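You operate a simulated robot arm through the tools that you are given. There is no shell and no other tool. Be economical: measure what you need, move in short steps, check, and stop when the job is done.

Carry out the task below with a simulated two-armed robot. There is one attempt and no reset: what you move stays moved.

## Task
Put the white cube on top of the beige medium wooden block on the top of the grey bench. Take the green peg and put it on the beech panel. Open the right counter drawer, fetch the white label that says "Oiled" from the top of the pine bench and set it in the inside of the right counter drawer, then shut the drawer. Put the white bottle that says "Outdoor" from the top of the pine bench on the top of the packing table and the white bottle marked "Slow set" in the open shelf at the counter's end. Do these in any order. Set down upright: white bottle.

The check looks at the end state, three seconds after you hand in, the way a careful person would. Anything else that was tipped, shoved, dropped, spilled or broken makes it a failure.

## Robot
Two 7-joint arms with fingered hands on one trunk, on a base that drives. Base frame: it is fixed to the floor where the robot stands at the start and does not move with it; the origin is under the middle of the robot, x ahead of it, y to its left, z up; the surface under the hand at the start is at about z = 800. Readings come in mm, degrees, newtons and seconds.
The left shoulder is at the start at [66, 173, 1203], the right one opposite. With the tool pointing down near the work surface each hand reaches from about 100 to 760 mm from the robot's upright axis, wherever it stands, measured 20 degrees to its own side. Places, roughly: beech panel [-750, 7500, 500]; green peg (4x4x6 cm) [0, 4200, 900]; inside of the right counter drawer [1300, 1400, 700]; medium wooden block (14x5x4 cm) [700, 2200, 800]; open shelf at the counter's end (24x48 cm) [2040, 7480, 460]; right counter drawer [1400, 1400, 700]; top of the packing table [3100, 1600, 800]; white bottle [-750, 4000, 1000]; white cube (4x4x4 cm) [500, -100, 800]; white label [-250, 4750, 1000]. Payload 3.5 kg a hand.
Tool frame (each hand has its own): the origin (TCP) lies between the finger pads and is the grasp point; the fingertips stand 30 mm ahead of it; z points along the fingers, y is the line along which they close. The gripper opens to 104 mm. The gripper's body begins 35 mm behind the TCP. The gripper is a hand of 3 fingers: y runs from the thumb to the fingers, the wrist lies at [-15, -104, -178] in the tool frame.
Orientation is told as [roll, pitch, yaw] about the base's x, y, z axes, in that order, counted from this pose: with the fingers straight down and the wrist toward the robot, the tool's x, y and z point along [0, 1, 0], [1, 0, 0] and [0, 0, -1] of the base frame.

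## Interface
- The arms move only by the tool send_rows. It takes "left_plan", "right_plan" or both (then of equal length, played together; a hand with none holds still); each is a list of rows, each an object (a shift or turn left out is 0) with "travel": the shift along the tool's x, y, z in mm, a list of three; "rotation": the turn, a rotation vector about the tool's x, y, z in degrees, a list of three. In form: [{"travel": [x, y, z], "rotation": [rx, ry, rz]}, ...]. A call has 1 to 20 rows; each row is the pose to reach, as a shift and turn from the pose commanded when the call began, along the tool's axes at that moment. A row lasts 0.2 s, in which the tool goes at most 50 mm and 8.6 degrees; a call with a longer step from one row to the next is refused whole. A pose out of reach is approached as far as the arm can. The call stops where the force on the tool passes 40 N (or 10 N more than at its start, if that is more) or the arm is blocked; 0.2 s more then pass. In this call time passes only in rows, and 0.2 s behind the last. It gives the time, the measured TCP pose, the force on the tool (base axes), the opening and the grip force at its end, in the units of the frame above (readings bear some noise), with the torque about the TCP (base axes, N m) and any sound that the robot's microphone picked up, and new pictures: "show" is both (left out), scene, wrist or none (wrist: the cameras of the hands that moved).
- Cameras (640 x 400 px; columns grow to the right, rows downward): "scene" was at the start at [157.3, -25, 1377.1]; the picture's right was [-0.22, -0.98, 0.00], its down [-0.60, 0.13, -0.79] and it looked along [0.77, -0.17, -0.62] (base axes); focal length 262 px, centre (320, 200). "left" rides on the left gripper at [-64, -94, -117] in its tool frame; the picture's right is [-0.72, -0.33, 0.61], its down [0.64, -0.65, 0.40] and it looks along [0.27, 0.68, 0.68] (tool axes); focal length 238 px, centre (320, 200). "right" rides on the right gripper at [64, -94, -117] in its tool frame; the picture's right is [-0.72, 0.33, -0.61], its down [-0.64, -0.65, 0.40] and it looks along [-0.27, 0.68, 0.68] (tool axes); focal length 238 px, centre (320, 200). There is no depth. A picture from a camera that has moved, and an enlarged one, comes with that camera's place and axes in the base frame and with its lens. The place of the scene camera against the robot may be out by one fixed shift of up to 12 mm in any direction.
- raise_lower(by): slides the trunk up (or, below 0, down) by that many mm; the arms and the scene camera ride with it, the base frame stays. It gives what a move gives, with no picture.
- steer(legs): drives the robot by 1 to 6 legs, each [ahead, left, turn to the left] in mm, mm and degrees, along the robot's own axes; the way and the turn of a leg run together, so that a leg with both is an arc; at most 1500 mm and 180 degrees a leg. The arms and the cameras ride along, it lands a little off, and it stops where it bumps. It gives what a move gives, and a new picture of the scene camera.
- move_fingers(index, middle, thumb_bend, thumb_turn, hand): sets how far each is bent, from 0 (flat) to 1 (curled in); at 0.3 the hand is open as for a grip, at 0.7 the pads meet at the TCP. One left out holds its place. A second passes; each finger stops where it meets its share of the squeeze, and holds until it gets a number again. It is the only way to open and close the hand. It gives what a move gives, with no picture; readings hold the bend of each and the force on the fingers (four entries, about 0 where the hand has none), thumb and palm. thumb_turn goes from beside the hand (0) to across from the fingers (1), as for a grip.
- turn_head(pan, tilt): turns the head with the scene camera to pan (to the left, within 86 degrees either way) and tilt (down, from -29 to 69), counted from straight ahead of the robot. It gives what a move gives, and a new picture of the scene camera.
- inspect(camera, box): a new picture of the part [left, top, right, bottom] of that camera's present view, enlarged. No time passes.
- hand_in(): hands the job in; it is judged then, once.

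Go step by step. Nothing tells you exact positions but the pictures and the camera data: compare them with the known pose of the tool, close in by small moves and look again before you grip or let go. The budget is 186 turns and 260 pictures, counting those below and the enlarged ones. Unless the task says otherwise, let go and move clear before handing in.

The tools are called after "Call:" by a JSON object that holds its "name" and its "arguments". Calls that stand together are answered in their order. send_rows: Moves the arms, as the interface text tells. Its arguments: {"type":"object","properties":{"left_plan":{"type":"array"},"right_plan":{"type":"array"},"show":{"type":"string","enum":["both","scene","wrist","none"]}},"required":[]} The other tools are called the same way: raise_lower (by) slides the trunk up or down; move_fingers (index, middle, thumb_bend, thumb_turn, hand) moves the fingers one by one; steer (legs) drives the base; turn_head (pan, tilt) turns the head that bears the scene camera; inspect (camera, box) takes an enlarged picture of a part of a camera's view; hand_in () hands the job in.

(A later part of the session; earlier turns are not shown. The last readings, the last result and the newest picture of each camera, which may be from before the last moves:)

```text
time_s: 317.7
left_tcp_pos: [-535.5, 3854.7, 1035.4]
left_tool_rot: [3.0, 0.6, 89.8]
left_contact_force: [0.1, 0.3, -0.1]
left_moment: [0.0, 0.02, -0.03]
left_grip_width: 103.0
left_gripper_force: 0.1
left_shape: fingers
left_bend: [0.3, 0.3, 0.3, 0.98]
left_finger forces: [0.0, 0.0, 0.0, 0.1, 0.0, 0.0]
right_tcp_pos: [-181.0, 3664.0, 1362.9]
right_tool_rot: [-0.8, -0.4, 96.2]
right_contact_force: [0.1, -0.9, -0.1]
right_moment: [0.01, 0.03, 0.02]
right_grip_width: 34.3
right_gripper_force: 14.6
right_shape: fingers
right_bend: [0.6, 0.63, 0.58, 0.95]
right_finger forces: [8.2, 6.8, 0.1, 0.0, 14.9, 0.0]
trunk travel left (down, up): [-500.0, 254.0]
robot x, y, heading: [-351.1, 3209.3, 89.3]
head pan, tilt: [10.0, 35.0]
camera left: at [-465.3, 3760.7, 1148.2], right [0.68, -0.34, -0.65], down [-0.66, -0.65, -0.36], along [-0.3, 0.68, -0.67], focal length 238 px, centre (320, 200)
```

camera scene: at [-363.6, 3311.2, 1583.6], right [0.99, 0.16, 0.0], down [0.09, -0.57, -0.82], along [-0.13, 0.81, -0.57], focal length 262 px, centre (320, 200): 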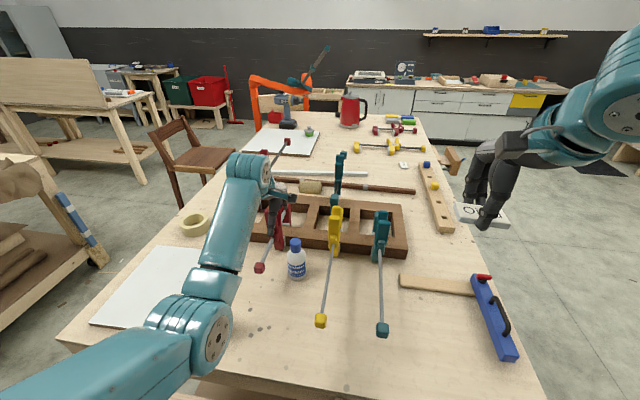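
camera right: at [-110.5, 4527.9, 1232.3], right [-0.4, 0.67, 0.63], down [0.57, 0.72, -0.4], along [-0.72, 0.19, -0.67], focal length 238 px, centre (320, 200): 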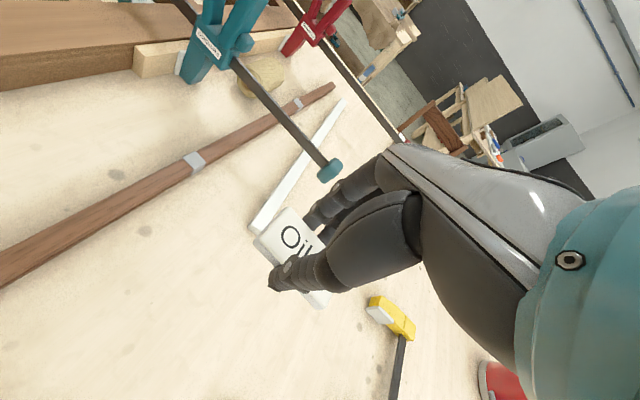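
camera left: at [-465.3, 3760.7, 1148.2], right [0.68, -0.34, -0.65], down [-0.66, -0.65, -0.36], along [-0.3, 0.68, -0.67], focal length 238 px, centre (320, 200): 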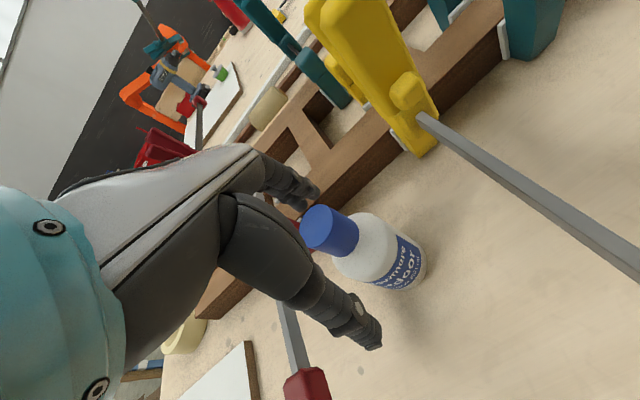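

Call:
{"name": "send_rows", "arguments": {"left_plan": [{"travel": [-5, 1, 6]}], "show": "none"}}

Call:
{"name": "move_fingers", "arguments": {"hand": "left", "index": 0.7, "middle": 0.7, "thumb_bend": 0.7}}

Call:
{"name": "inspect", "arguments": {"camera": "left", "box": [200, 120, 460, 380]}}

```text
time_s: 318.1
left_tcp_pos: [-529.5, 3855.3, 1031.5]
left_tool_rot: [3.0, 0.6, 89.7]
left_contact_force: [0.6, -0.4, 0.3]
left_moment: [-0.05, 0.0, 0.01]
left_grip_width: 103.2
left_gripper_force: 0.0
left_shape: fingers
left_bend: [0.3, 0.3, 0.3, 0.98]
left_finger forces: [0.1, 0.0, 0.0, 0.0, 0.0, 0.0]
right_tcp_pos: [-181.7, 3665.4, 1362.4]
right_tool_rot: [-0.9, -0.4, 96.2]
right_contact_force: [-0.4, -0.2, 0.5]
right_moment: [0.02, 0.0, 0.0]
right_grip_width: 34.4
right_gripper_force: 15.3
right_shape: fingers
right_bend: [0.6, 0.63, 0.58, 0.95]
right_finger forces: [8.1, 6.8, 0.0, 0.1, 14.9, 0.0]
trunk travel left (down, up): [-500.0, 254.0]
robot x, y, heading: [-355.9, 3210.6, 89.1]
head pan, tilt: [10.0, 35.0]
```

```text
time_s: 319.1
left_tcp_pos: [-530.2, 3854.9, 1029.7]
left_tool_rot: [3.1, 0.6, 89.8]
left_contact_force: [0.6, 0.2, -2.4]
left_moment: [0.01, 0.0, -0.02]
left_grip_width: 25.8
left_gripper_force: 10.9
left_shape: fingers
left_bend: [0.61, 0.65, 0.61, 0.96]
left_finger forces: [5.7, 4.9, 0.0, 0.0, 11.1, 0.1]
right_tcp_pos: [-181.9, 3665.5, 1362.5]
right_tool_rot: [-0.8, -0.4, 96.2]
right_contact_force: [1.6, 0.4, -0.4]
right_moment: [-0.01, -0.01, 0.01]
right_grip_width: 34.3
right_gripper_force: 14.7
right_shape: fingers
right_bend: [0.6, 0.63, 0.58, 0.95]
right_finger forces: [8.1, 6.8, 0.0, 0.0, 14.8, 0.0]
trunk travel left (down, up): [-500.0, 254.0]
robot x, y, heading: [-357.7, 3212.0, 89.4]
head pan, tilt: [10.0, 35.0]
```

```text
1.54 times, centred on (330, 250) of left
camera zoom: at [-460.4, 3761.4, 1142.8], right [0.68, -0.34, -0.65], down [-0.66, -0.65, -0.36], along [-0.3, 0.68, -0.67], focal length 367 px, centre (305, 123)
```

zoom: 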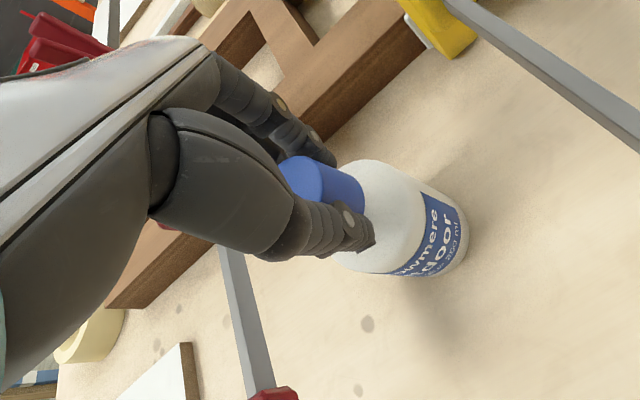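

The cap is gripped. Lift straight up.

Call:
{"name": "send_rows", "arguments": {"left_plan": [{"travel": [0, 0, -15]}, {"travel": [0, 0, -40]}, {"travel": [0, 0, -75]}, {"travel": [0, 0, -110]}, {"travel": [0, -10, -145]}, {"travel": [0, -30, -180]}], "show": "both"}}

```text
time_s: 320.5
left_tcp_pos: [-518.5, 3827.6, 1209.5]
left_tool_rot: [3.0, 0.6, 89.8]
left_contact_force: [0.4, -0.3, -2.6]
left_moment: [0.03, 0.01, -0.02]
left_grip_width: 25.7
left_gripper_force: 10.8
left_shape: fingers
left_bend: [0.61, 0.65, 0.61, 0.96]
left_finger forces: [5.9, 4.8, 0.1, 0.1, 11.0, 0.0]
right_tcp_pos: [-181.0, 3664.7, 1363.4]
right_tool_rot: [-0.8, -0.5, 96.3]
right_contact_force: [-0.5, -1.0, 0.2]
right_moment: [0.0, 0.0, -0.04]
right_grip_width: 34.1
right_gripper_force: 14.6
right_shape: fingers
right_bend: [0.6, 0.63, 0.58, 0.95]
right_finger forces: [8.1, 6.8, 0.0, 0.0, 14.9, 0.0]
trunk travel left (down, up): [-500.0, 254.0]
robot x, y, heading: [-354.2, 3212.1, 89.3]
head pan, tilt: [10.0, 35.0]
camera scene: at [-363.1, 3310.2, 1583.7], right [0.99, 0.16, 0.0], down [0.09, -0.57, -0.82], along [-0.13, 0.81, -0.57], focal length 262 px, centre (320, 200)
camera left: at [-448.7, 3733.7, 1323.3], right [0.68, -0.34, -0.65], down [-0.66, -0.65, -0.36], along [-0.3, 0.68, -0.67], focal length 238 px, centre (320, 200)
```

scene: 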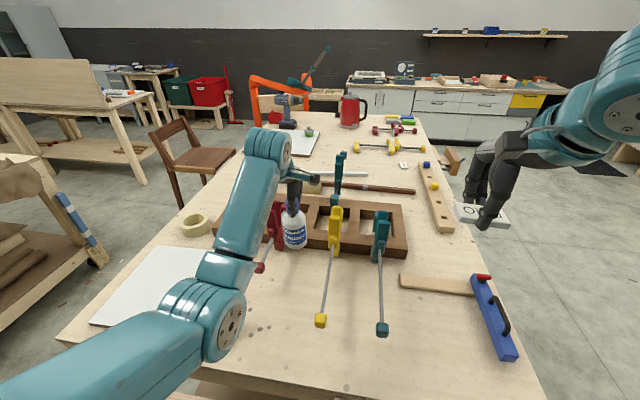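
left: 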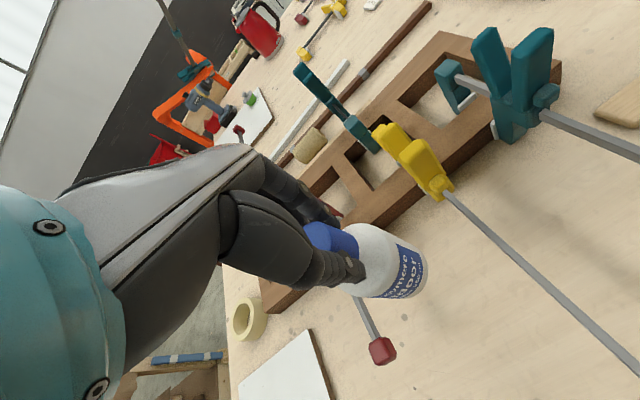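

Bottle lifted, upright. Back away and check the Indoor bottle was not disturbed.

Call:
{"name": "steer", "arguments": {"legs": [[-320, 0, 0]]}}

Call:
{"name": "turn_head", "arguments": {"pan": 20, "tilt": 35}}

```text
time_s: 322.6
left_tcp_pos: [-524.8, 3508.2, 1209.2]
left_tool_rot: [3.0, 0.7, 90.0]
left_contact_force: [0.1, 0.1, -2.7]
left_moment: [-0.03, 0.02, 0.01]
left_grip_width: 25.8
left_gripper_force: 10.9
left_shape: fingers
left_bend: [0.61, 0.65, 0.61, 0.96]
left_finger forces: [5.8, 4.8, 0.0, 0.0, 10.9, 0.0]
right_tcp_pos: [-187.2, 3346.6, 1362.5]
right_tool_rot: [-0.8, -0.4, 96.5]
right_contact_force: [0.6, 0.4, -0.1]
right_moment: [0.01, -0.03, 0.01]
right_grip_width: 34.1
right_gripper_force: 15.2
right_shape: fingers
right_bend: [0.6, 0.63, 0.58, 0.95]
right_finger forces: [8.1, 6.8, 0.1, 0.0, 14.9, 0.0]
trunk travel left (down, up): [-500.0, 254.0]
robot x, y, heading: [-357.3, 2889.6, 89.5]
head pan, tilt: [10.0, 35.0]
camera scene: at [-367.5, 2990.9, 1583.7], right [0.99, 0.16, 0.0], down [0.09, -0.57, -0.82], along [-0.14, 0.81, -0.57], focal length 262 px, centre (320, 200)
```

scene: 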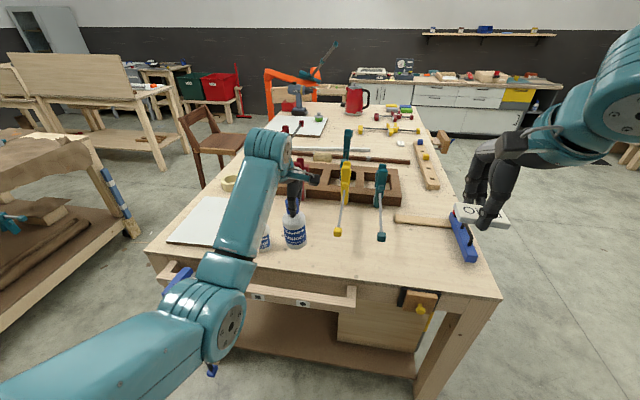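

```text
time_s: 323.3
left_tcp_pos: [-524.6, 3508.4, 1209.3]
left_tool_rot: [2.9, 0.6, 90.0]
left_contact_force: [-0.5, 0.4, -1.2]
left_moment: [-0.02, -0.02, -0.04]
left_grip_width: 25.5
left_gripper_force: 10.7
left_shape: fingers
left_bend: [0.61, 0.65, 0.61, 0.96]
left_finger forces: [5.9, 4.9, 0.1, 0.1, 10.9, 0.0]
right_tcp_pos: [-186.8, 3345.6, 1362.0]
right_tool_rot: [-0.8, -0.4, 96.5]
right_contact_force: [1.0, 0.6, -0.1]
right_moment: [0.01, -0.01, -0.03]
right_grip_width: 34.1
right_gripper_force: 14.3
right_shape: fingers
right_bend: [0.6, 0.63, 0.58, 0.95]
right_finger forces: [8.1, 6.8, 0.1, 0.0, 14.8, 0.1]
trunk travel left (down, up): [-500.0, 254.0]
robot x, y, heading: [-357.5, 2889.7, 89.6]
head pan, tilt: [20.0, 35.0]
camera scene: at [-382.3, 2987.3, 1583.7], right [0.94, 0.33, 0.0], down [0.19, -0.54, -0.82], along [-0.27, 0.77, -0.57], focal length 262 px, centre (320, 200)
```

scene: 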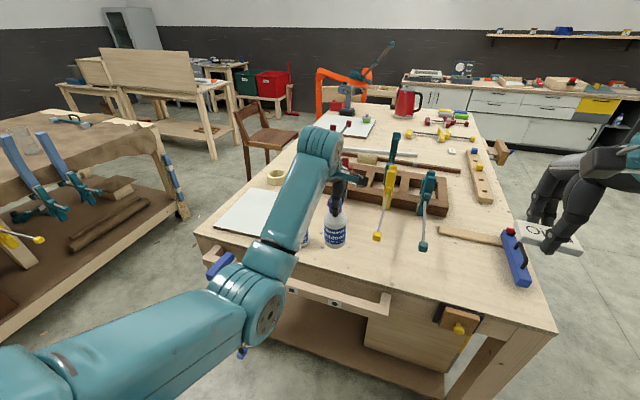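

Indoor is still standing. Now drive toward the packing table side: turn to face +x and go along y≈2890.

Call:
{"name": "steer", "arguments": {"legs": [[0, 0, -90], [1300, 0, 0], [700, 0, 0]]}}

Call:
{"name": "turn_head", "arguments": {"pan": -50, "tilt": 30}}

```text
time_s: 337.0
left_tcp_pos: [2242.2, 3101.5, 1209.8]
left_tool_rot: [3.0, 0.5, 1.5]
left_contact_force: [0.5, 0.5, -2.2]
left_moment: [-0.04, -0.03, -0.05]
left_grip_width: 25.2
left_gripper_force: 10.7
left_shape: fingers
left_bend: [0.62, 0.65, 0.61, 0.96]
left_finger forces: [5.7, 4.8, 0.0, 0.0, 10.4, 0.0]
right_tcp_pos: [2088.2, 2758.0, 1363.6]
right_tool_rot: [-0.8, -0.4, 7.9]
right_contact_force: [-0.1, 0.6, -0.9]
right_moment: [-0.03, -0.02, -0.01]
right_grip_width: 34.0
right_gripper_force: 14.3
right_shape: fingers
right_bend: [0.6, 0.64, 0.58, 0.95]
right_finger forces: [7.8, 6.6, 0.0, 0.0, 14.5, 0.1]
trunk travel left (down, up): [-500.0, 254.0]
robot x, y, heading: [1627.1, 2919.2, 0.8]
head pan, tilt: [20.0, 35.0]
camera scene: at [1734.5, 2944.6, 1583.7], right [0.36, -0.93, 0.0], down [-0.54, -0.2, -0.82], along [0.77, 0.29, -0.57], focal length 262 px, centre (320, 200)
```

scene: 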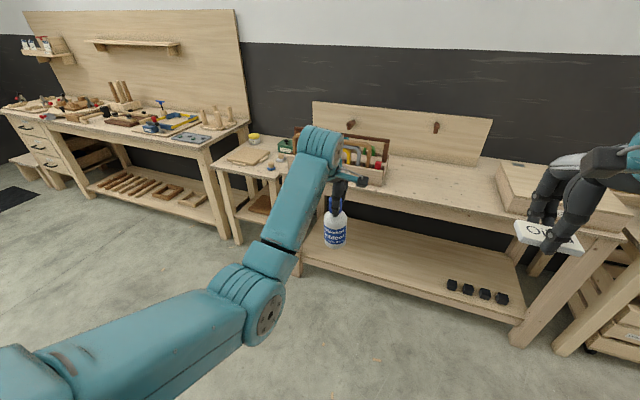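

```text
time_s: 338.4
left_tcp_pos: [2241.0, 3101.0, 1208.4]
left_tool_rot: [3.0, 0.6, 1.4]
left_contact_force: [0.2, 0.3, -1.5]
left_moment: [0.0, -0.01, -0.02]
left_grip_width: 25.4
left_gripper_force: 10.2
left_shape: fingers
left_bend: [0.62, 0.65, 0.61, 0.96]
left_finger forces: [5.6, 4.9, 0.0, 0.0, 10.4, 0.1]
right_tcp_pos: [2087.2, 2760.3, 1361.1]
right_tool_rot: [-0.9, -0.4, 7.9]
right_contact_force: [0.3, 0.0, 0.2]
right_moment: [0.02, -0.01, -0.02]
right_grip_width: 33.9
right_gripper_force: 14.4
right_shape: fingers
right_bend: [0.6, 0.64, 0.58, 0.95]
right_finger forces: [7.9, 6.6, 0.0, 0.0, 14.5, 0.0]
trunk travel left (down, up): [-500.0, 254.0]
robot x, y, heading: [1627.3, 2916.1, 0.8]
head pan, tilt: [-50.0, 30.0]
camera scene: at [1711.3, 2844.9, 1591.5], right [-0.76, -0.65, 0.0], down [-0.33, 0.38, -0.87], along [0.57, -0.65, -0.5], focal length 262 px, centre (320, 200)
```

scene: 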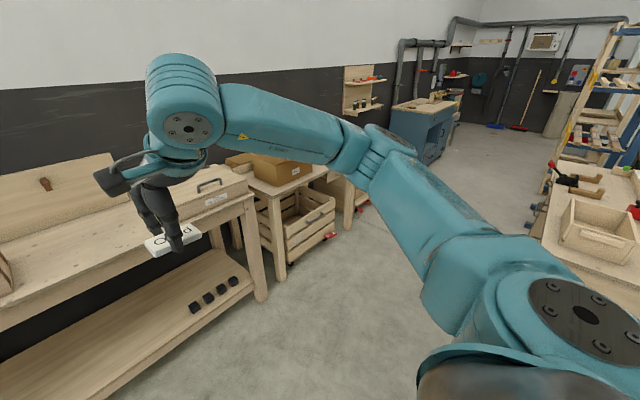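

The packing table (with the cardboard box) is ahead-right. I'll move into the aisle and strafe to it.

Call:
{"name": "steer", "arguments": {"legs": [[450, 0, -1], [0, -1200, 0]]}}

Call:
{"name": "turn_head", "arguments": {"pan": 5, "tilt": 38}}

```text
time_s: 346.9
left_tcp_pos: [2691.4, 1877.3, 1208.1]
left_tool_rot: [3.0, 0.6, 0.2]
left_contact_force: [-0.3, 0.1, -1.5]
left_moment: [-0.01, -0.03, 0.01]
left_grip_width: 25.2
left_gripper_force: 10.8
left_shape: fingers
left_bend: [0.62, 0.65, 0.61, 0.96]
left_finger forces: [5.7, 4.8, 0.0, 0.1, 10.4, 0.1]
right_tcp_pos: [2531.5, 1540.7, 1363.6]
right_tool_rot: [-0.8, -0.4, 6.7]
right_contact_force: [-0.9, 0.3, 0.2]
right_moment: [0.02, 0.0, 0.03]
right_grip_width: 34.0
right_gripper_force: 14.7
right_shape: fingers
right_bend: [0.6, 0.64, 0.58, 0.95]
right_finger forces: [7.9, 6.6, 0.1, 0.1, 14.4, 0.0]
trunk travel left (down, up): [-500.0, 254.0]
robot x, y, heading: [2077.3, 1705.4, -0.3]
head pan, tilt: [-50.0, 30.0]
camera scene: at [2156.7, 1632.4, 1591.5], right [-0.77, -0.64, 0.0], down [-0.32, 0.39, -0.87], along [0.55, -0.67, -0.5], focal length 262 px, centre (320, 200)
```

scene: 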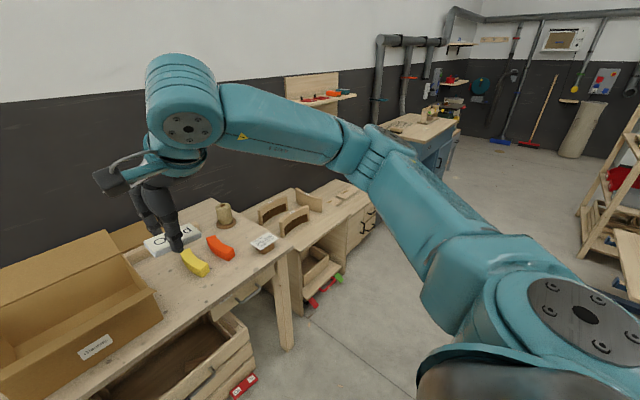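

```text
time_s: 348.1
left_tcp_pos: [2691.0, 1878.3, 1208.3]
left_tool_rot: [3.0, 0.6, 0.3]
left_contact_force: [-0.3, -0.1, -3.3]
left_moment: [-0.01, -0.01, -0.01]
left_grip_width: 25.3
left_gripper_force: 10.6
left_shape: fingers
left_bend: [0.62, 0.65, 0.61, 0.96]
left_finger forces: [5.7, 4.9, 0.0, 0.1, 10.5, 0.1]
right_tcp_pos: [2532.0, 1540.1, 1362.0]
right_tool_rot: [-0.9, -0.4, 6.7]
right_contact_force: [0.4, -0.2, -1.1]
right_moment: [0.0, 0.02, 0.02]
right_grip_width: 34.0
right_gripper_force: 14.4
right_shape: fingers
right_bend: [0.6, 0.64, 0.58, 0.95]
right_finger forces: [7.9, 6.6, 0.0, 0.0, 14.4, 0.0]
trunk travel left (down, up): [-500.0, 254.0]
robot x, y, heading: [2072.7, 1705.8, -0.1]
head pan, tilt: [5.0, 38.0]
camera scene: at [2185.1, 1709.1, 1579.1], right [0.08, -1.0, 0.0], down [-0.61, -0.05, -0.79], along [0.79, 0.06, -0.62], focal length 262 px, centre (320, 200)
```

scene: 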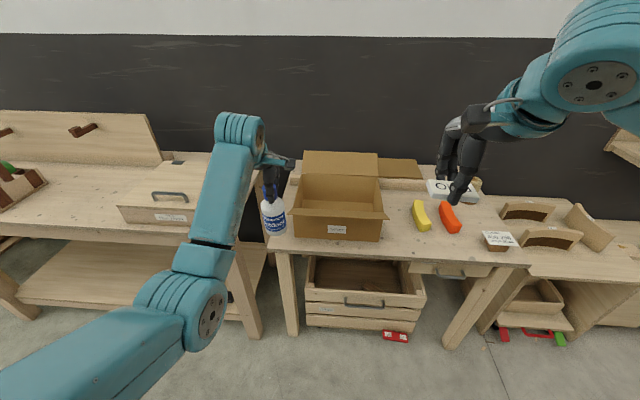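

Free spot on the packing table ≈ [2960,1400], between the box and the yellow/orange items. Drive to put the left hand over it.

Call:
{"name": "steer", "arguments": {"legs": [[0, -478, 0], [260, 0, 0]]}}

Call:
{"name": "turn_head", "arguments": {"pan": 10, "tilt": 40}}

```text
time_s: 352.4
left_tcp_pos: [2946.2, 1411.8, 1208.3]
left_tool_rot: [3.0, 0.7, 1.0]
left_contact_force: [-0.1, 0.3, -1.7]
left_moment: [-0.04, 0.0, 0.01]
left_grip_width: 25.2
left_gripper_force: 10.6
left_shape: fingers
left_bend: [0.62, 0.65, 0.61, 0.96]
left_finger forces: [5.8, 4.9, 0.0, 0.0, 10.4, 0.0]
right_tcp_pos: [2789.9, 1071.9, 1363.3]
right_tool_rot: [-0.8, -0.5, 7.5]
right_contact_force: [0.2, -0.1, -0.3]
right_moment: [0.04, 0.02, 0.02]
right_grip_width: 33.8
right_gripper_force: 14.6
right_shape: fingers
right_bend: [0.6, 0.64, 0.58, 0.95]
right_finger forces: [7.9, 6.6, 0.1, 0.0, 14.5, 0.0]
trunk travel left (down, up): [-500.0, 254.0]
robot x, y, heading: [2329.9, 1233.0, 0.2]
head pan, tilt: [5.0, 38.0]
camera scene: at [2441.6, 1236.5, 1579.1], right [0.09, -1.0, 0.0], down [-0.61, -0.06, -0.79], along [0.78, 0.07, -0.62], focal length 262 px, centre (320, 200)
```

scene: 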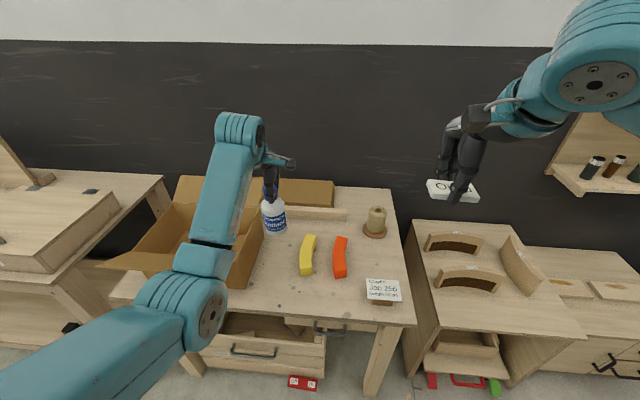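

```text
time_s: 353.1
left_tcp_pos: [2947.5, 1412.3, 1208.2]
left_tool_rot: [2.9, 0.6, 0.8]
left_contact_force: [-0.5, -0.1, -2.2]
left_moment: [-0.02, 0.01, 0.02]
left_grip_width: 25.2
left_gripper_force: 10.2
left_shape: fingers
left_bend: [0.62, 0.65, 0.61, 0.96]
left_finger forces: [5.9, 4.8, 0.0, 0.0, 10.5, 0.0]
right_tcp_pos: [2789.7, 1071.6, 1361.7]
right_tool_rot: [-0.8, -0.4, 7.4]
right_contact_force: [-0.5, 0.2, 0.2]
right_moment: [-0.01, 0.01, -0.03]
right_grip_width: 34.0
right_gripper_force: 14.7
right_shape: fingers
right_bend: [0.6, 0.64, 0.58, 0.95]
right_finger forces: [7.8, 6.6, 0.1, 0.1, 14.4, 0.0]
trunk travel left (down, up): [-500.0, 254.0]
robot x, y, heading: [2330.3, 1236.5, 0.4]
head pan, tilt: [10.0, 40.0]
camera scene: at [2439.5, 1243.7, 1576.1], right [0.18, -0.98, 0.0], down [-0.63, -0.12, -0.77], along [0.75, 0.14, -0.64], focal length 262 px, centre (320, 200)
```

scene: 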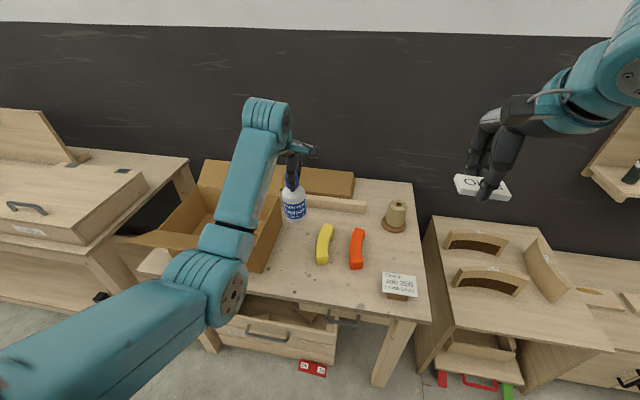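

There's a card; I'll read it for safety. The spot under the bottle is clear; I'll lower it.

Call:
{"name": "inspect", "arguments": {"camera": "scene", "box": [360, 260, 440, 310]}}

Call:
{"name": "send_rows", "arguments": {"left_plan": [{"travel": [8, -5, 45]}, {"travel": [8, -12, 90]}, {"travel": [8, -15, 135]}, {"travel": [8, -15, 180]}, {"travel": [8, -15, 215]}], "show": "both"}}

```text
8.00 times, centred on (400, 285) of scene
camera zoom: at [2439.5, 1243.7, 1576.1], right [0.18, -0.98, 0.0], down [-0.63, -0.12, -0.77], along [0.75, 0.14, -0.64], focal length 2094 px, centre (-320, -480)
```

zoom: 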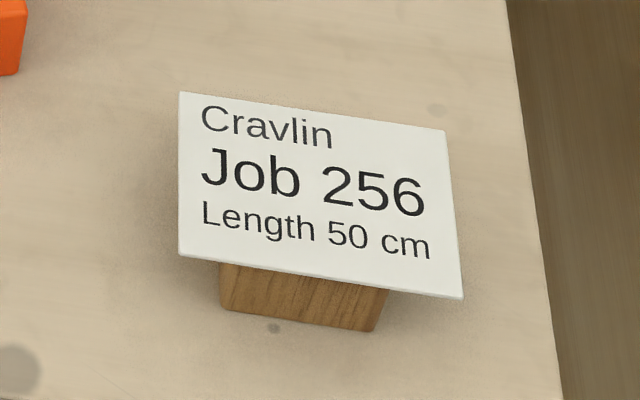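

```text
time_s: 354.3
left_tcp_pos: [2925.8, 1431.2, 995.0]
left_tool_rot: [3.0, 0.6, 0.9]
left_contact_force: [0.8, 0.3, -1.7]
left_moment: [0.02, -0.02, 0.0]
left_grip_width: 25.1
left_gripper_force: 10.2
left_shape: fingers
left_bend: [0.62, 0.65, 0.61, 0.96]
left_finger forces: [5.8, 4.8, 0.0, 0.1, 10.4, 0.0]
right_tcp_pos: [2790.5, 1072.2, 1362.4]
right_tool_rot: [-0.7, -0.6, 7.4]
right_contact_force: [-0.3, -1.2, -0.2]
right_moment: [-0.01, 0.01, 0.04]
right_grip_width: 33.8
right_gripper_force: 14.5
right_shape: fingers
right_bend: [0.6, 0.64, 0.58, 0.95]
right_finger forces: [7.9, 6.6, 0.1, 0.0, 14.5, 0.0]
trunk travel left (down, up): [-500.0, 254.0]
robot x, y, heading: [2331.9, 1235.4, 0.4]
head pan, tilt: [10.0, 40.0]
camera scene: at [2439.1, 1244.0, 1576.1], right [0.18, -0.98, 0.0], down [-0.63, -0.12, -0.77], along [0.75, 0.14, -0.64], focal length 262 px, centre (320, 200)
camera left: at [2834.8, 1360.1, 1108.8], right [-0.32, -0.69, -0.65], down [-0.67, 0.65, -0.36], along [0.67, 0.31, -0.67], focal length 238 px, centre (320, 200)
```

scene: 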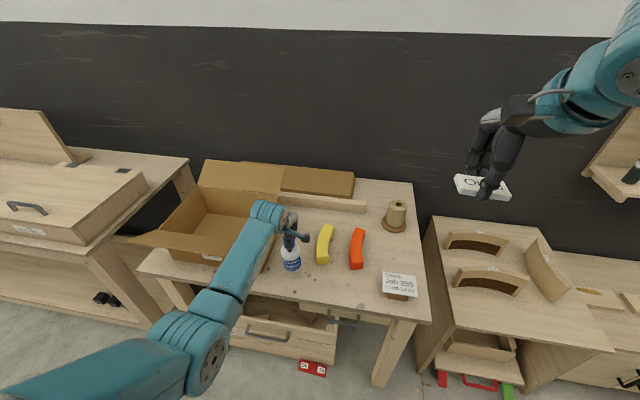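
left: 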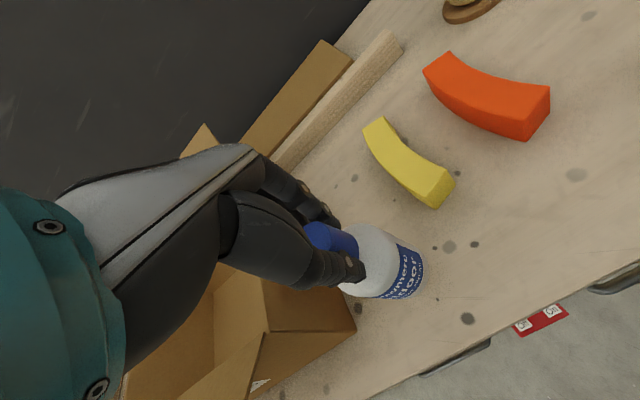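

Spot is clear (shift 12 mm away from the box). Lower gently to contact.

Call:
{"name": "send_rows", "arguments": {"left_plan": [{"travel": [-12, 4, 10]}, {"travel": [-12, 4, 22]}], "show": "none"}}

Call:
{"name": "send_rows", "arguments": {"left_plan": [{"travel": [0, 0, 3]}, {"travel": [0, 0, 6]}], "show": "wrist"}}

```text
time_s: 354.9
left_tcp_pos: [2931.3, 1421.4, 972.3]
left_tool_rot: [3.0, 0.6, 0.9]
left_contact_force: [0.1, 0.7, -2.8]
left_moment: [0.0, -0.02, 0.0]
left_grip_width: 25.1
left_gripper_force: 10.4
left_shape: fingers
left_bend: [0.62, 0.65, 0.61, 0.96]
left_finger forces: [5.6, 5.0, 0.0, 0.0, 10.2, 0.0]
right_tcp_pos: [2789.9, 1072.1, 1362.6]
right_tool_rot: [-0.7, -0.4, 7.3]
right_contact_force: [0.0, -0.6, -0.8]
right_moment: [-0.01, 0.0, 0.01]
right_grip_width: 33.7
right_gripper_force: 14.8
right_shape: fingers
right_bend: [0.6, 0.64, 0.58, 0.95]
right_finger forces: [7.9, 6.6, 0.0, 0.0, 14.5, 0.0]
trunk travel left (down, up): [-500.0, 254.0]
robot x, y, heading: [2331.7, 1231.1, 0.6]
head pan, tilt: [10.0, 40.0]
```

```text
time_s: 355.5
left_tcp_pos: [2933.3, 1420.6, 967.0]
left_tool_rot: [3.0, 0.6, 1.0]
left_contact_force: [-0.4, 0.1, -2.4]
left_moment: [-0.03, 0.0, 0.01]
left_grip_width: 25.0
left_gripper_force: 10.7
left_shape: fingers
left_bend: [0.62, 0.65, 0.61, 0.96]
left_finger forces: [5.7, 4.9, 0.0, 0.0, 10.2, 0.1]
right_tcp_pos: [2790.1, 1072.0, 1363.7]
right_tool_rot: [-0.8, -0.4, 7.3]
right_contact_force: [1.3, -0.4, -0.4]
right_moment: [-0.03, -0.01, 0.03]
right_grip_width: 33.9
right_gripper_force: 14.5
right_shape: fingers
right_bend: [0.6, 0.64, 0.58, 0.95]
right_finger forces: [7.9, 6.6, 0.0, 0.0, 14.5, 0.0]
trunk travel left (down, up): [-500.0, 254.0]
robot x, y, heading: [2328.8, 1232.5, 0.5]
head pan, tilt: [10.0, 40.0]
camera left: at [2840.4, 1349.0, 1080.1], right [-0.32, -0.69, -0.65], down [-0.67, 0.65, -0.36], along [0.67, 0.32, -0.67], focal length 238 px, centre (320, 200)
```

left: 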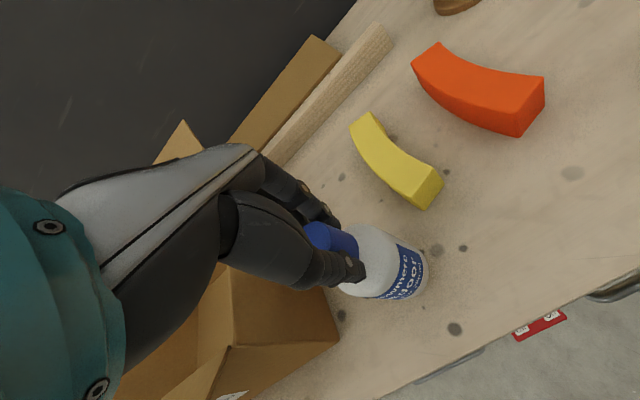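

Call:
{"name": "send_rows", "arguments": {"left_plan": [{"travel": [0, 0, 3]}, {"travel": [0, 0, 6]}], "show": "none"}}

Call:
{"name": "send_rows", "arguments": {"left_plan": [{"travel": [0, 0, 2]}, {"travel": [0, 0, 4]}], "show": "none"}}

```text
time_s: 356.1
left_tcp_pos: [2932.3, 1420.8, 961.3]
left_tool_rot: [3.0, 0.7, 1.1]
left_contact_force: [-0.2, 0.0, -1.2]
left_moment: [0.01, 0.01, -0.02]
left_grip_width: 24.9
left_gripper_force: 11.1
left_shape: fingers
left_bend: [0.62, 0.65, 0.61, 0.96]
left_finger forces: [5.8, 4.9, 0.0, 0.0, 10.2, 0.0]
right_tcp_pos: [2790.0, 1070.7, 1362.8]
right_tool_rot: [-0.8, -0.4, 7.3]
right_contact_force: [-0.5, 0.1, -0.1]
right_moment: [-0.02, -0.01, -0.01]
right_grip_width: 33.8
right_gripper_force: 15.0
right_shape: fingers
right_bend: [0.6, 0.64, 0.58, 0.95]
right_finger forces: [8.0, 6.6, 0.0, 0.0, 14.4, 0.0]
trunk travel left (down, up): [-500.0, 254.0]
robot x, y, heading: [2328.8, 1235.6, 0.2]
head pan, tilt: [10.0, 40.0]
```

```text
time_s: 356.7
left_tcp_pos: [2933.2, 1421.1, 956.4]
left_tool_rot: [3.0, 0.6, 1.0]
left_contact_force: [0.8, 0.5, -2.1]
left_moment: [0.0, -0.02, 0.0]
left_grip_width: 25.2
left_gripper_force: 10.3
left_shape: fingers
left_bend: [0.62, 0.65, 0.61, 0.96]
left_finger forces: [5.8, 5.0, 0.0, 0.0, 10.2, 0.0]
right_tcp_pos: [2790.8, 1072.3, 1363.0]
right_tool_rot: [-0.8, -0.4, 7.4]
right_contact_force: [-0.4, -0.3, -0.5]
right_moment: [0.0, 0.01, 0.0]
right_grip_width: 33.9
right_gripper_force: 14.7
right_shape: fingers
right_bend: [0.6, 0.64, 0.58, 0.95]
right_finger forces: [7.9, 6.6, 0.1, 0.0, 14.5, 0.1]
trunk travel left (down, up): [-500.0, 254.0]
robot x, y, heading: [2331.1, 1234.9, 0.3]
head pan, tilt: [10.0, 40.0]
```

Call:
{"name": "send_rows", "arguments": {"left_plan": [{"travel": [0, 0, 2.5]}, {"travel": [0, 0, 5]}], "show": "none"}}

Call:
{"name": "send_rows", "arguments": {"left_plan": [{"travel": [0, 0, 2.5]}, {"travel": [0, 0, 5]}], "show": "scene"}}

```text
time_s: 357.3
left_tcp_pos: [2931.2, 1421.3, 951.2]
left_tool_rot: [3.0, 0.6, 1.0]
left_contact_force: [0.5, -1.0, -1.7]
left_moment: [0.01, -0.02, 0.02]
left_grip_width: 25.1
left_gripper_force: 10.1
left_shape: fingers
left_bend: [0.62, 0.65, 0.61, 0.96]
left_finger forces: [5.7, 4.9, 0.0, 0.1, 10.2, 0.0]
right_tcp_pos: [2789.5, 1071.9, 1363.0]
right_tool_rot: [-0.8, -0.3, 7.4]
right_contact_force: [0.2, 0.5, -0.5]
right_moment: [-0.01, -0.02, 0.02]
right_grip_width: 34.1
right_gripper_force: 14.5
right_shape: fingers
right_bend: [0.6, 0.64, 0.58, 0.95]
right_finger forces: [7.8, 6.6, 0.0, 0.0, 14.5, 0.0]
trunk travel left (down, up): [-500.0, 254.0]
robot x, y, heading: [2329.9, 1233.1, 0.3]
head pan, tilt: [10.0, 40.0]
```

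```text
time_s: 357.9
left_tcp_pos: [2931.7, 1421.2, 948.1]
left_tool_rot: [3.0, 0.3, 0.9]
left_contact_force: [0.4, -0.1, 3.2]
left_moment: [-0.02, 0.12, -0.01]
left_grip_width: 25.0
left_gripper_force: 11.3
left_shape: fingers
left_bend: [0.62, 0.65, 0.62, 0.96]
left_finger forces: [6.2, 5.4, 0.0, 0.1, 10.8, 0.1]
right_tcp_pos: [2789.6, 1070.6, 1364.3]
right_tool_rot: [-0.7, -0.6, 7.4]
right_contact_force: [-0.3, 0.0, -0.1]
right_moment: [-0.03, 0.01, -0.02]
right_grip_width: 33.7
right_gripper_force: 14.4
right_shape: fingers
right_bend: [0.6, 0.64, 0.58, 0.95]
right_finger forces: [7.9, 6.7, 0.0, 0.0, 14.5, 0.0]
trunk travel left (down, up): [-500.0, 254.0]
robot x, y, heading: [2330.4, 1233.9, 0.3]
head pan, tilt: [10.0, 40.0]
camera scene: at [2438.3, 1243.4, 1576.3], right [0.18, -0.98, 0.0], down [-0.63, -0.12, -0.77], along [0.75, 0.14, -0.64], focal length 262 px, centre (320, 200)
```

scene: 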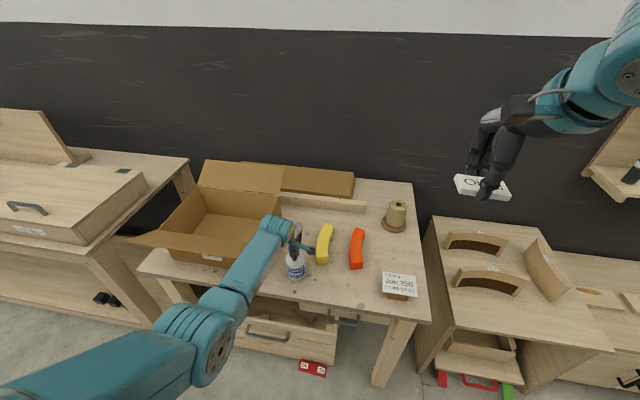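

Contact (sign changed to +3 N). Lower 1 mm and release gradually.

Call:
{"name": "send_rows", "arguments": {"left_plan": [{"travel": [0, 0, 0.5]}], "show": "none"}}

Call:
{"name": "move_fingers", "arguments": {"hand": "left", "index": 0.56, "middle": 0.59, "thumb_bend": 0.56}}

Call:
{"name": "move_fingers", "arguments": {"hand": "left", "index": 0.3, "middle": 0.3, "thumb_bend": 0.3}}

Call:
{"name": "send_rows", "arguments": {"left_plan": [{"travel": [0, 0, -15]}, {"travel": [0, 0, -45]}, {"travel": [0, 0, -85]}, {"travel": [0, 0, -125]}, {"travel": [0, 0, -165]}, {"travel": [0, -20, -205]}, {"travel": [0, -50, -240]}], "show": "both"}}

```text
time_s: 358.3
left_tcp_pos: [2931.9, 1421.3, 948.4]
left_tool_rot: [3.0, 0.4, 0.9]
left_contact_force: [1.9, -1.0, 8.9]
left_moment: [-0.04, -0.11, 0.0]
left_grip_width: 24.7
left_gripper_force: 12.5
left_shape: fingers
left_bend: [0.62, 0.65, 0.62, 0.96]
left_finger forces: [7.5, 6.6, 0.0, 0.0, 10.5, 0.0]
right_tcp_pos: [2789.5, 1071.3, 1364.3]
right_tool_rot: [-0.9, -0.5, 7.5]
right_contact_force: [-0.5, -0.6, 0.2]
right_moment: [-0.02, -0.01, -0.01]
right_grip_width: 34.1
right_gripper_force: 14.6
right_shape: fingers
right_bend: [0.6, 0.64, 0.58, 0.95]
right_finger forces: [7.9, 6.6, 0.0, 0.1, 14.5, 0.0]
trunk travel left (down, up): [-500.0, 254.0]
robot x, y, heading: [2333.0, 1238.0, 0.5]
head pan, tilt: [10.0, 40.0]
```

```text
time_s: 359.3
left_tcp_pos: [2931.5, 1421.3, 946.8]
left_tool_rot: [3.0, 0.6, 0.9]
left_contact_force: [0.4, -0.3, -0.1]
left_moment: [-0.01, -0.01, 0.0]
left_grip_width: 36.6
left_gripper_force: 0.0
left_shape: fingers
left_bend: [0.56, 0.59, 0.56, 0.97]
left_finger forces: [0.3, 0.2, 0.0, 0.0, 0.1, 0.1]
right_tcp_pos: [2790.2, 1071.8, 1363.5]
right_tool_rot: [-0.8, -0.6, 7.3]
right_contact_force: [0.6, -0.1, -1.1]
right_moment: [0.01, 0.0, -0.02]
right_grip_width: 33.9
right_gripper_force: 14.8
right_shape: fingers
right_bend: [0.6, 0.64, 0.58, 0.95]
right_finger forces: [7.9, 6.6, 0.0, 0.0, 14.5, 0.0]
trunk travel left (down, up): [-500.0, 254.0]
robot x, y, heading: [2332.1, 1235.9, 0.3]
head pan, tilt: [10.0, 40.0]
```

```text
time_s: 360.3
left_tcp_pos: [2929.6, 1420.9, 945.4]
left_tool_rot: [3.0, 0.6, 0.9]
left_contact_force: [0.4, -0.7, 0.3]
left_moment: [0.02, -0.01, 0.0]
left_grip_width: 102.9
left_gripper_force: 0.1
left_shape: fingers
left_bend: [0.3, 0.3, 0.3, 0.97]
left_finger forces: [0.0, 0.0, 0.0, 0.1, 0.0, 0.0]
right_tcp_pos: [2789.8, 1071.3, 1364.4]
right_tool_rot: [-0.8, -0.5, 7.4]
right_contact_force: [0.3, -0.5, 0.5]
right_moment: [-0.04, 0.03, 0.05]
right_grip_width: 33.8
right_gripper_force: 14.3
right_shape: fingers
right_bend: [0.6, 0.64, 0.58, 0.95]
right_finger forces: [7.9, 6.6, 0.0, 0.0, 14.5, 0.0]
trunk travel left (down, up): [-500.0, 254.0]
robot x, y, heading: [2331.0, 1231.8, 0.5]
head pan, tilt: [10.0, 40.0]
```

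```text
time_s: 361.9
left_tcp_pos: [2881.9, 1407.7, 1187.7]
left_tool_rot: [3.0, 0.6, 0.9]
left_contact_force: [0.0, -0.1, 0.4]
left_moment: [-0.01, -0.01, 0.05]
left_grip_width: 103.2
left_gripper_force: 0.2
left_shape: fingers
left_bend: [0.3, 0.3, 0.3, 0.97]
left_finger forces: [0.0, 0.0, 0.1, 0.0, 0.0, 0.0]
right_tcp_pos: [2788.1, 1070.7, 1361.8]
right_tool_rot: [-0.7, -0.6, 7.4]
right_contact_force: [0.2, 0.3, -0.6]
right_moment: [-0.03, -0.01, 0.0]
right_grip_width: 33.9
right_gripper_force: 14.4
right_shape: fingers
right_bend: [0.6, 0.64, 0.58, 0.95]
right_finger forces: [7.9, 6.5, 0.0, 0.1, 14.5, 0.0]
trunk travel left (down, up): [-500.0, 254.0]
robot x, y, heading: [2328.9, 1233.1, 0.4]
head pan, tilt: [10.0, 40.0]
camera scene: at [2438.2, 1243.5, 1576.2], right [0.18, -0.98, 0.0], down [-0.63, -0.12, -0.77], along [0.75, 0.14, -0.64], focal length 262 px, centre (320, 200)
camera left: at [2791.2, 1336.1, 1301.4], right [-0.32, -0.69, -0.65], down [-0.67, 0.65, -0.36], along [0.67, 0.31, -0.67], focal length 238 px, centre (320, 200)
```

scene: 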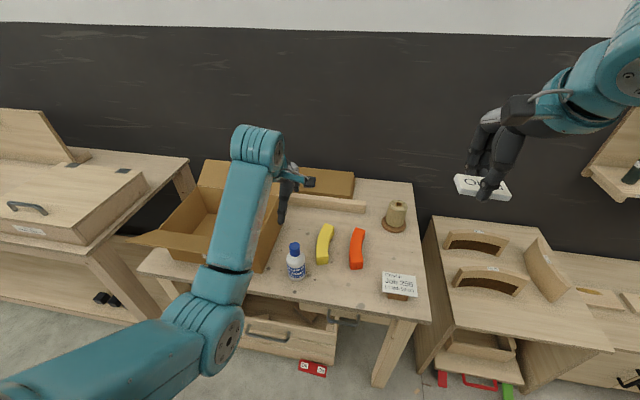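
left: 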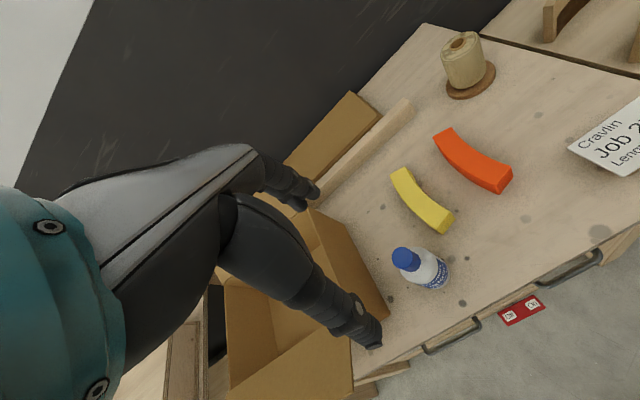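

Outdoor bottle stands on the packing table. Now back off and turn to face the counter's drawers.

Call:
{"name": "steer", "arguments": {"legs": [[-180, 0, 0], [0, 0, 180]]}}

Call:
{"name": "turn_head", "arguments": {"pan": 0, "tilt": 40}}

```text
time_s: 370.7
left_tcp_pos: [1594.2, 1068.1, 1186.2]
left_tool_rot: [2.9, 0.5, -180.0]
left_contact_force: [-0.2, 0.2, -0.5]
left_moment: [0.03, 0.02, -0.01]
left_grip_width: 102.8
left_gripper_force: 0.0
left_shape: fingers
left_bend: [0.3, 0.3, 0.3, 0.97]
left_finger forces: [0.0, 0.1, 0.1, 0.1, 0.0, 0.0]
right_tcp_pos: [1693.2, 1402.1, 1362.4]
right_tool_rot: [-0.8, -0.6, -173.5]
right_contact_force: [-0.6, -0.7, -0.3]
right_moment: [0.02, 0.01, 0.0]
right_grip_width: 33.4
right_gripper_force: 14.2
right_shape: fingers
right_bend: [0.6, 0.64, 0.58, 0.95]
right_finger forces: [7.5, 6.0, 0.0, 0.0, 13.6, 0.0]
trunk travel left (down, up): [-500.0, 254.0]
robot x, y, heading: [2148.6, 1232.0, 179.4]
head pan, tilt: [10.0, 40.0]
camera scene: at [2049.4, 1213.0, 1576.1], right [-0.17, 0.99, 0.0], down [0.63, 0.11, -0.77], along [-0.76, -0.13, -0.64], focal length 262 px, centre (320, 200)
```

scene: 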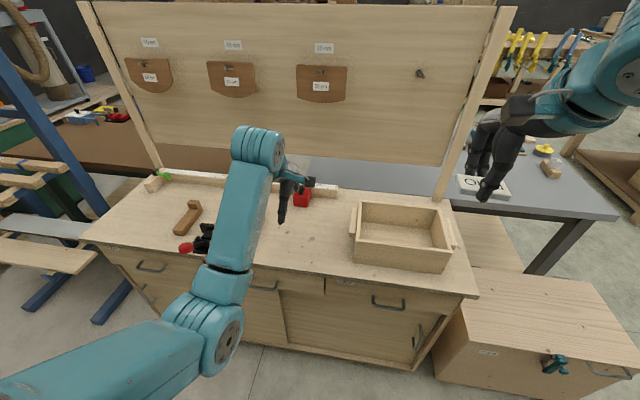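

```text
time_s: 371.4
left_tcp_pos: [1594.2, 1066.9, 1187.2]
left_tool_rot: [3.1, 0.6, -179.9]
left_contact_force: [-0.1, 0.2, 0.4]
left_moment: [0.01, 0.01, 0.03]
left_grip_width: 102.9
left_gripper_force: 0.0
left_shape: fingers
left_bend: [0.3, 0.3, 0.3, 0.97]
left_finger forces: [0.0, 0.1, 0.0, 0.1, 0.0, 0.0]
right_tcp_pos: [1693.5, 1402.9, 1362.3]
right_tool_rot: [-0.9, -0.5, -173.4]
right_contact_force: [0.8, 0.2, -0.8]
right_moment: [0.03, 0.0, -0.02]
right_grip_width: 33.1
right_gripper_force: 13.7
right_shape: fingers
right_bend: [0.6, 0.64, 0.58, 0.95]
right_finger forces: [7.5, 6.1, 0.1, 0.0, 13.6, 0.1]
trunk travel left (down, up): [-500.0, 254.0]
robot x, y, heading: [2150.5, 1230.1, 179.7]
head pan, tilt: [0.0, 40.0]
camera scene: at [2048.2, 1227.7, 1576.1], right [0.01, 1.0, 0.0], down [0.64, 0.0, -0.77], along [-0.77, 0.01, -0.64], focal length 262 px, centre (320, 200)
```

scene: 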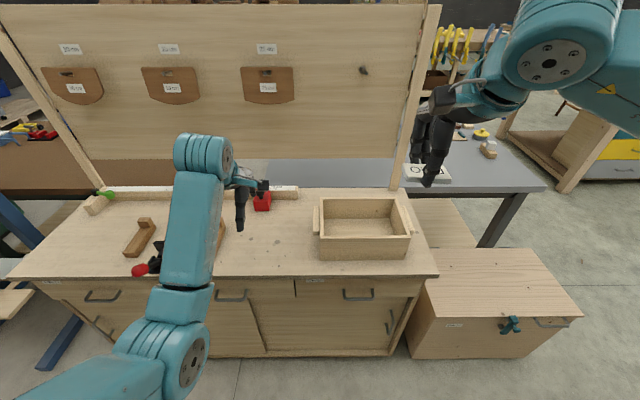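

I see the counter: the right drawer's handle is at about [1545,1367,~700]. I'll reposition so the left hand faces it, lower the trunk and pitch the left hand forward to take the bar.

Call:
{"name": "steer", "arguments": {"legs": [[-120, -285, 0]]}}

Call:
{"name": "raise_lower", "arguments": {"by": -300}}

Call:
{"name": "send_rows", "arguments": {"left_plan": [{"rotation": [-8.5, 0, 0]}, {"rotation": [-17, 0, 0]}, {"rotation": [-25.5, 0, 0]}, {"rotation": [-34, 0, 0]}, {"rotation": [-42.5, 0, 0]}, {"rotation": [-51, 0, 0]}, {"rotation": [-59.5, 0, 0]}, {"rotation": [-68, 0, 0]}, {"rotation": [-75, 0, 0]}], "show": "both"}}

```text
time_s: 373.5
left_tcp_pos: [1715.0, 1347.8, 1187.4]
left_tool_rot: [3.0, 0.8, -179.8]
left_contact_force: [-0.2, 0.3, 0.2]
left_moment: [-0.01, 0.01, -0.02]
left_grip_width: 103.2
left_gripper_force: 0.1
left_shape: fingers
left_bend: [0.3, 0.3, 0.3, 0.97]
left_finger forces: [0.0, 0.0, 0.0, 0.0, 0.1, 0.0]
right_tcp_pos: [1814.6, 1683.4, 1362.2]
right_tool_rot: [-0.8, -0.6, -173.4]
right_contact_force: [0.7, -0.1, -0.2]
right_moment: [-0.01, 0.0, -0.01]
right_grip_width: 33.3
right_gripper_force: 13.8
right_shape: fingers
right_bend: [0.6, 0.64, 0.58, 0.95]
right_finger forces: [7.5, 6.1, 0.0, 0.0, 13.6, 0.0]
trunk travel left (down, up): [-500.0, 254.0]
robot x, y, heading: [2267.4, 1515.7, 179.4]
head pan, tilt: [0.0, 40.0]
camera scene: at [2169.4, 1509.1, 1576.1], right [0.01, 1.0, 0.0], down [0.64, 0.0, -0.77], along [-0.77, 0.01, -0.64], focal length 262 px, centre (320, 200)
```

scene: 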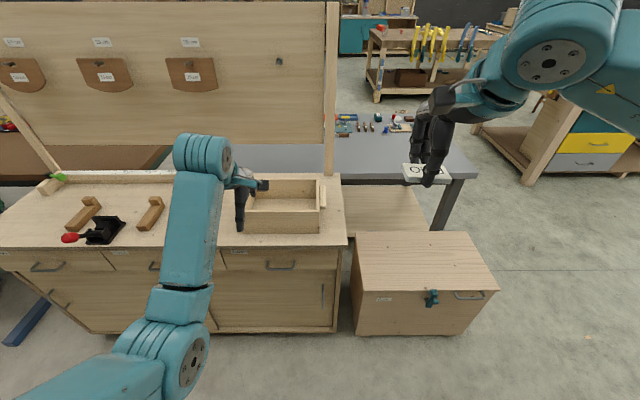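

```text
time_s: 376.5
left_tcp_pos: [1715.6, 1347.5, 888.4]
left_tool_rot: [3.0, 0.7, -179.9]
left_contact_force: [-0.2, -0.5, 0.6]
left_moment: [-0.01, 0.0, 0.0]
left_grip_width: 103.1
left_gripper_force: 0.1
left_shape: fingers
left_bend: [0.3, 0.3, 0.3, 0.97]
left_finger forces: [0.0, 0.1, 0.1, 0.1, 0.0, 0.1]
right_tcp_pos: [1815.0, 1683.3, 1063.7]
right_tool_rot: [-0.8, -0.6, -173.3]
right_contact_force: [0.1, 0.2, 0.2]
right_moment: [0.03, -0.04, -0.01]
right_grip_width: 33.2
right_gripper_force: 13.9
right_shape: fingers
right_bend: [0.6, 0.64, 0.58, 0.95]
right_finger forces: [7.5, 6.1, 0.1, 0.0, 13.6, 0.0]
trunk travel left (down, up): [-200.0, 554.0]
robot x, y, heading: [2271.5, 1515.9, 179.5]
head pan, tilt: [0.0, 40.0]
```

```text
time_s: 378.5
left_tcp_pos: [1718.6, 1340.8, 879.1]
left_tool_rot: [23.5, -72.6, 156.7]
left_contact_force: [0.6, -0.2, -0.5]
left_moment: [0.0, 0.01, 0.0]
left_grip_width: 103.0
left_gripper_force: 0.2
left_shape: fingers
left_bend: [0.3, 0.3, 0.3, 0.97]
left_finger forces: [0.1, 0.0, 0.0, 0.1, 0.1, 0.0]
right_tcp_pos: [1814.1, 1683.7, 1064.3]
right_tool_rot: [-0.7, -0.5, -173.3]
right_contact_force: [0.3, -0.2, -0.4]
right_moment: [-0.04, 0.01, -0.01]
right_grip_width: 33.2
right_gripper_force: 13.7
right_shape: fingers
right_bend: [0.6, 0.64, 0.58, 0.95]
right_finger forces: [7.5, 6.1, 0.0, 0.0, 13.6, 0.1]
trunk travel left (down, up): [-200.0, 554.0]
robot x, y, heading: [2270.5, 1518.1, 179.5]
head pan, tilt: [0.0, 40.0]
camera scene: at [2077.2, 1509.4, 1271.7], right [0.01, 1.0, 0.0], down [0.64, 0.0, -0.77], along [-0.77, 0.01, -0.64], focal length 262 px, centre (320, 200)
camera left: at [1857.0, 1394.6, 812.7], right [-0.49, 0.66, -0.56], down [-0.22, -0.72, -0.66], along [-0.84, -0.2, 0.5], focal length 238 px, centre (320, 200)
```

scene: 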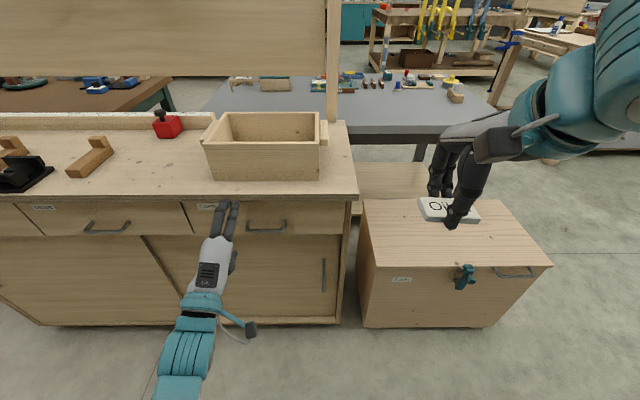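
left: 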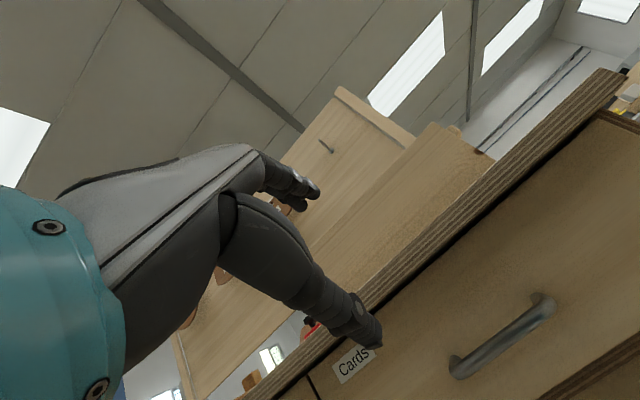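

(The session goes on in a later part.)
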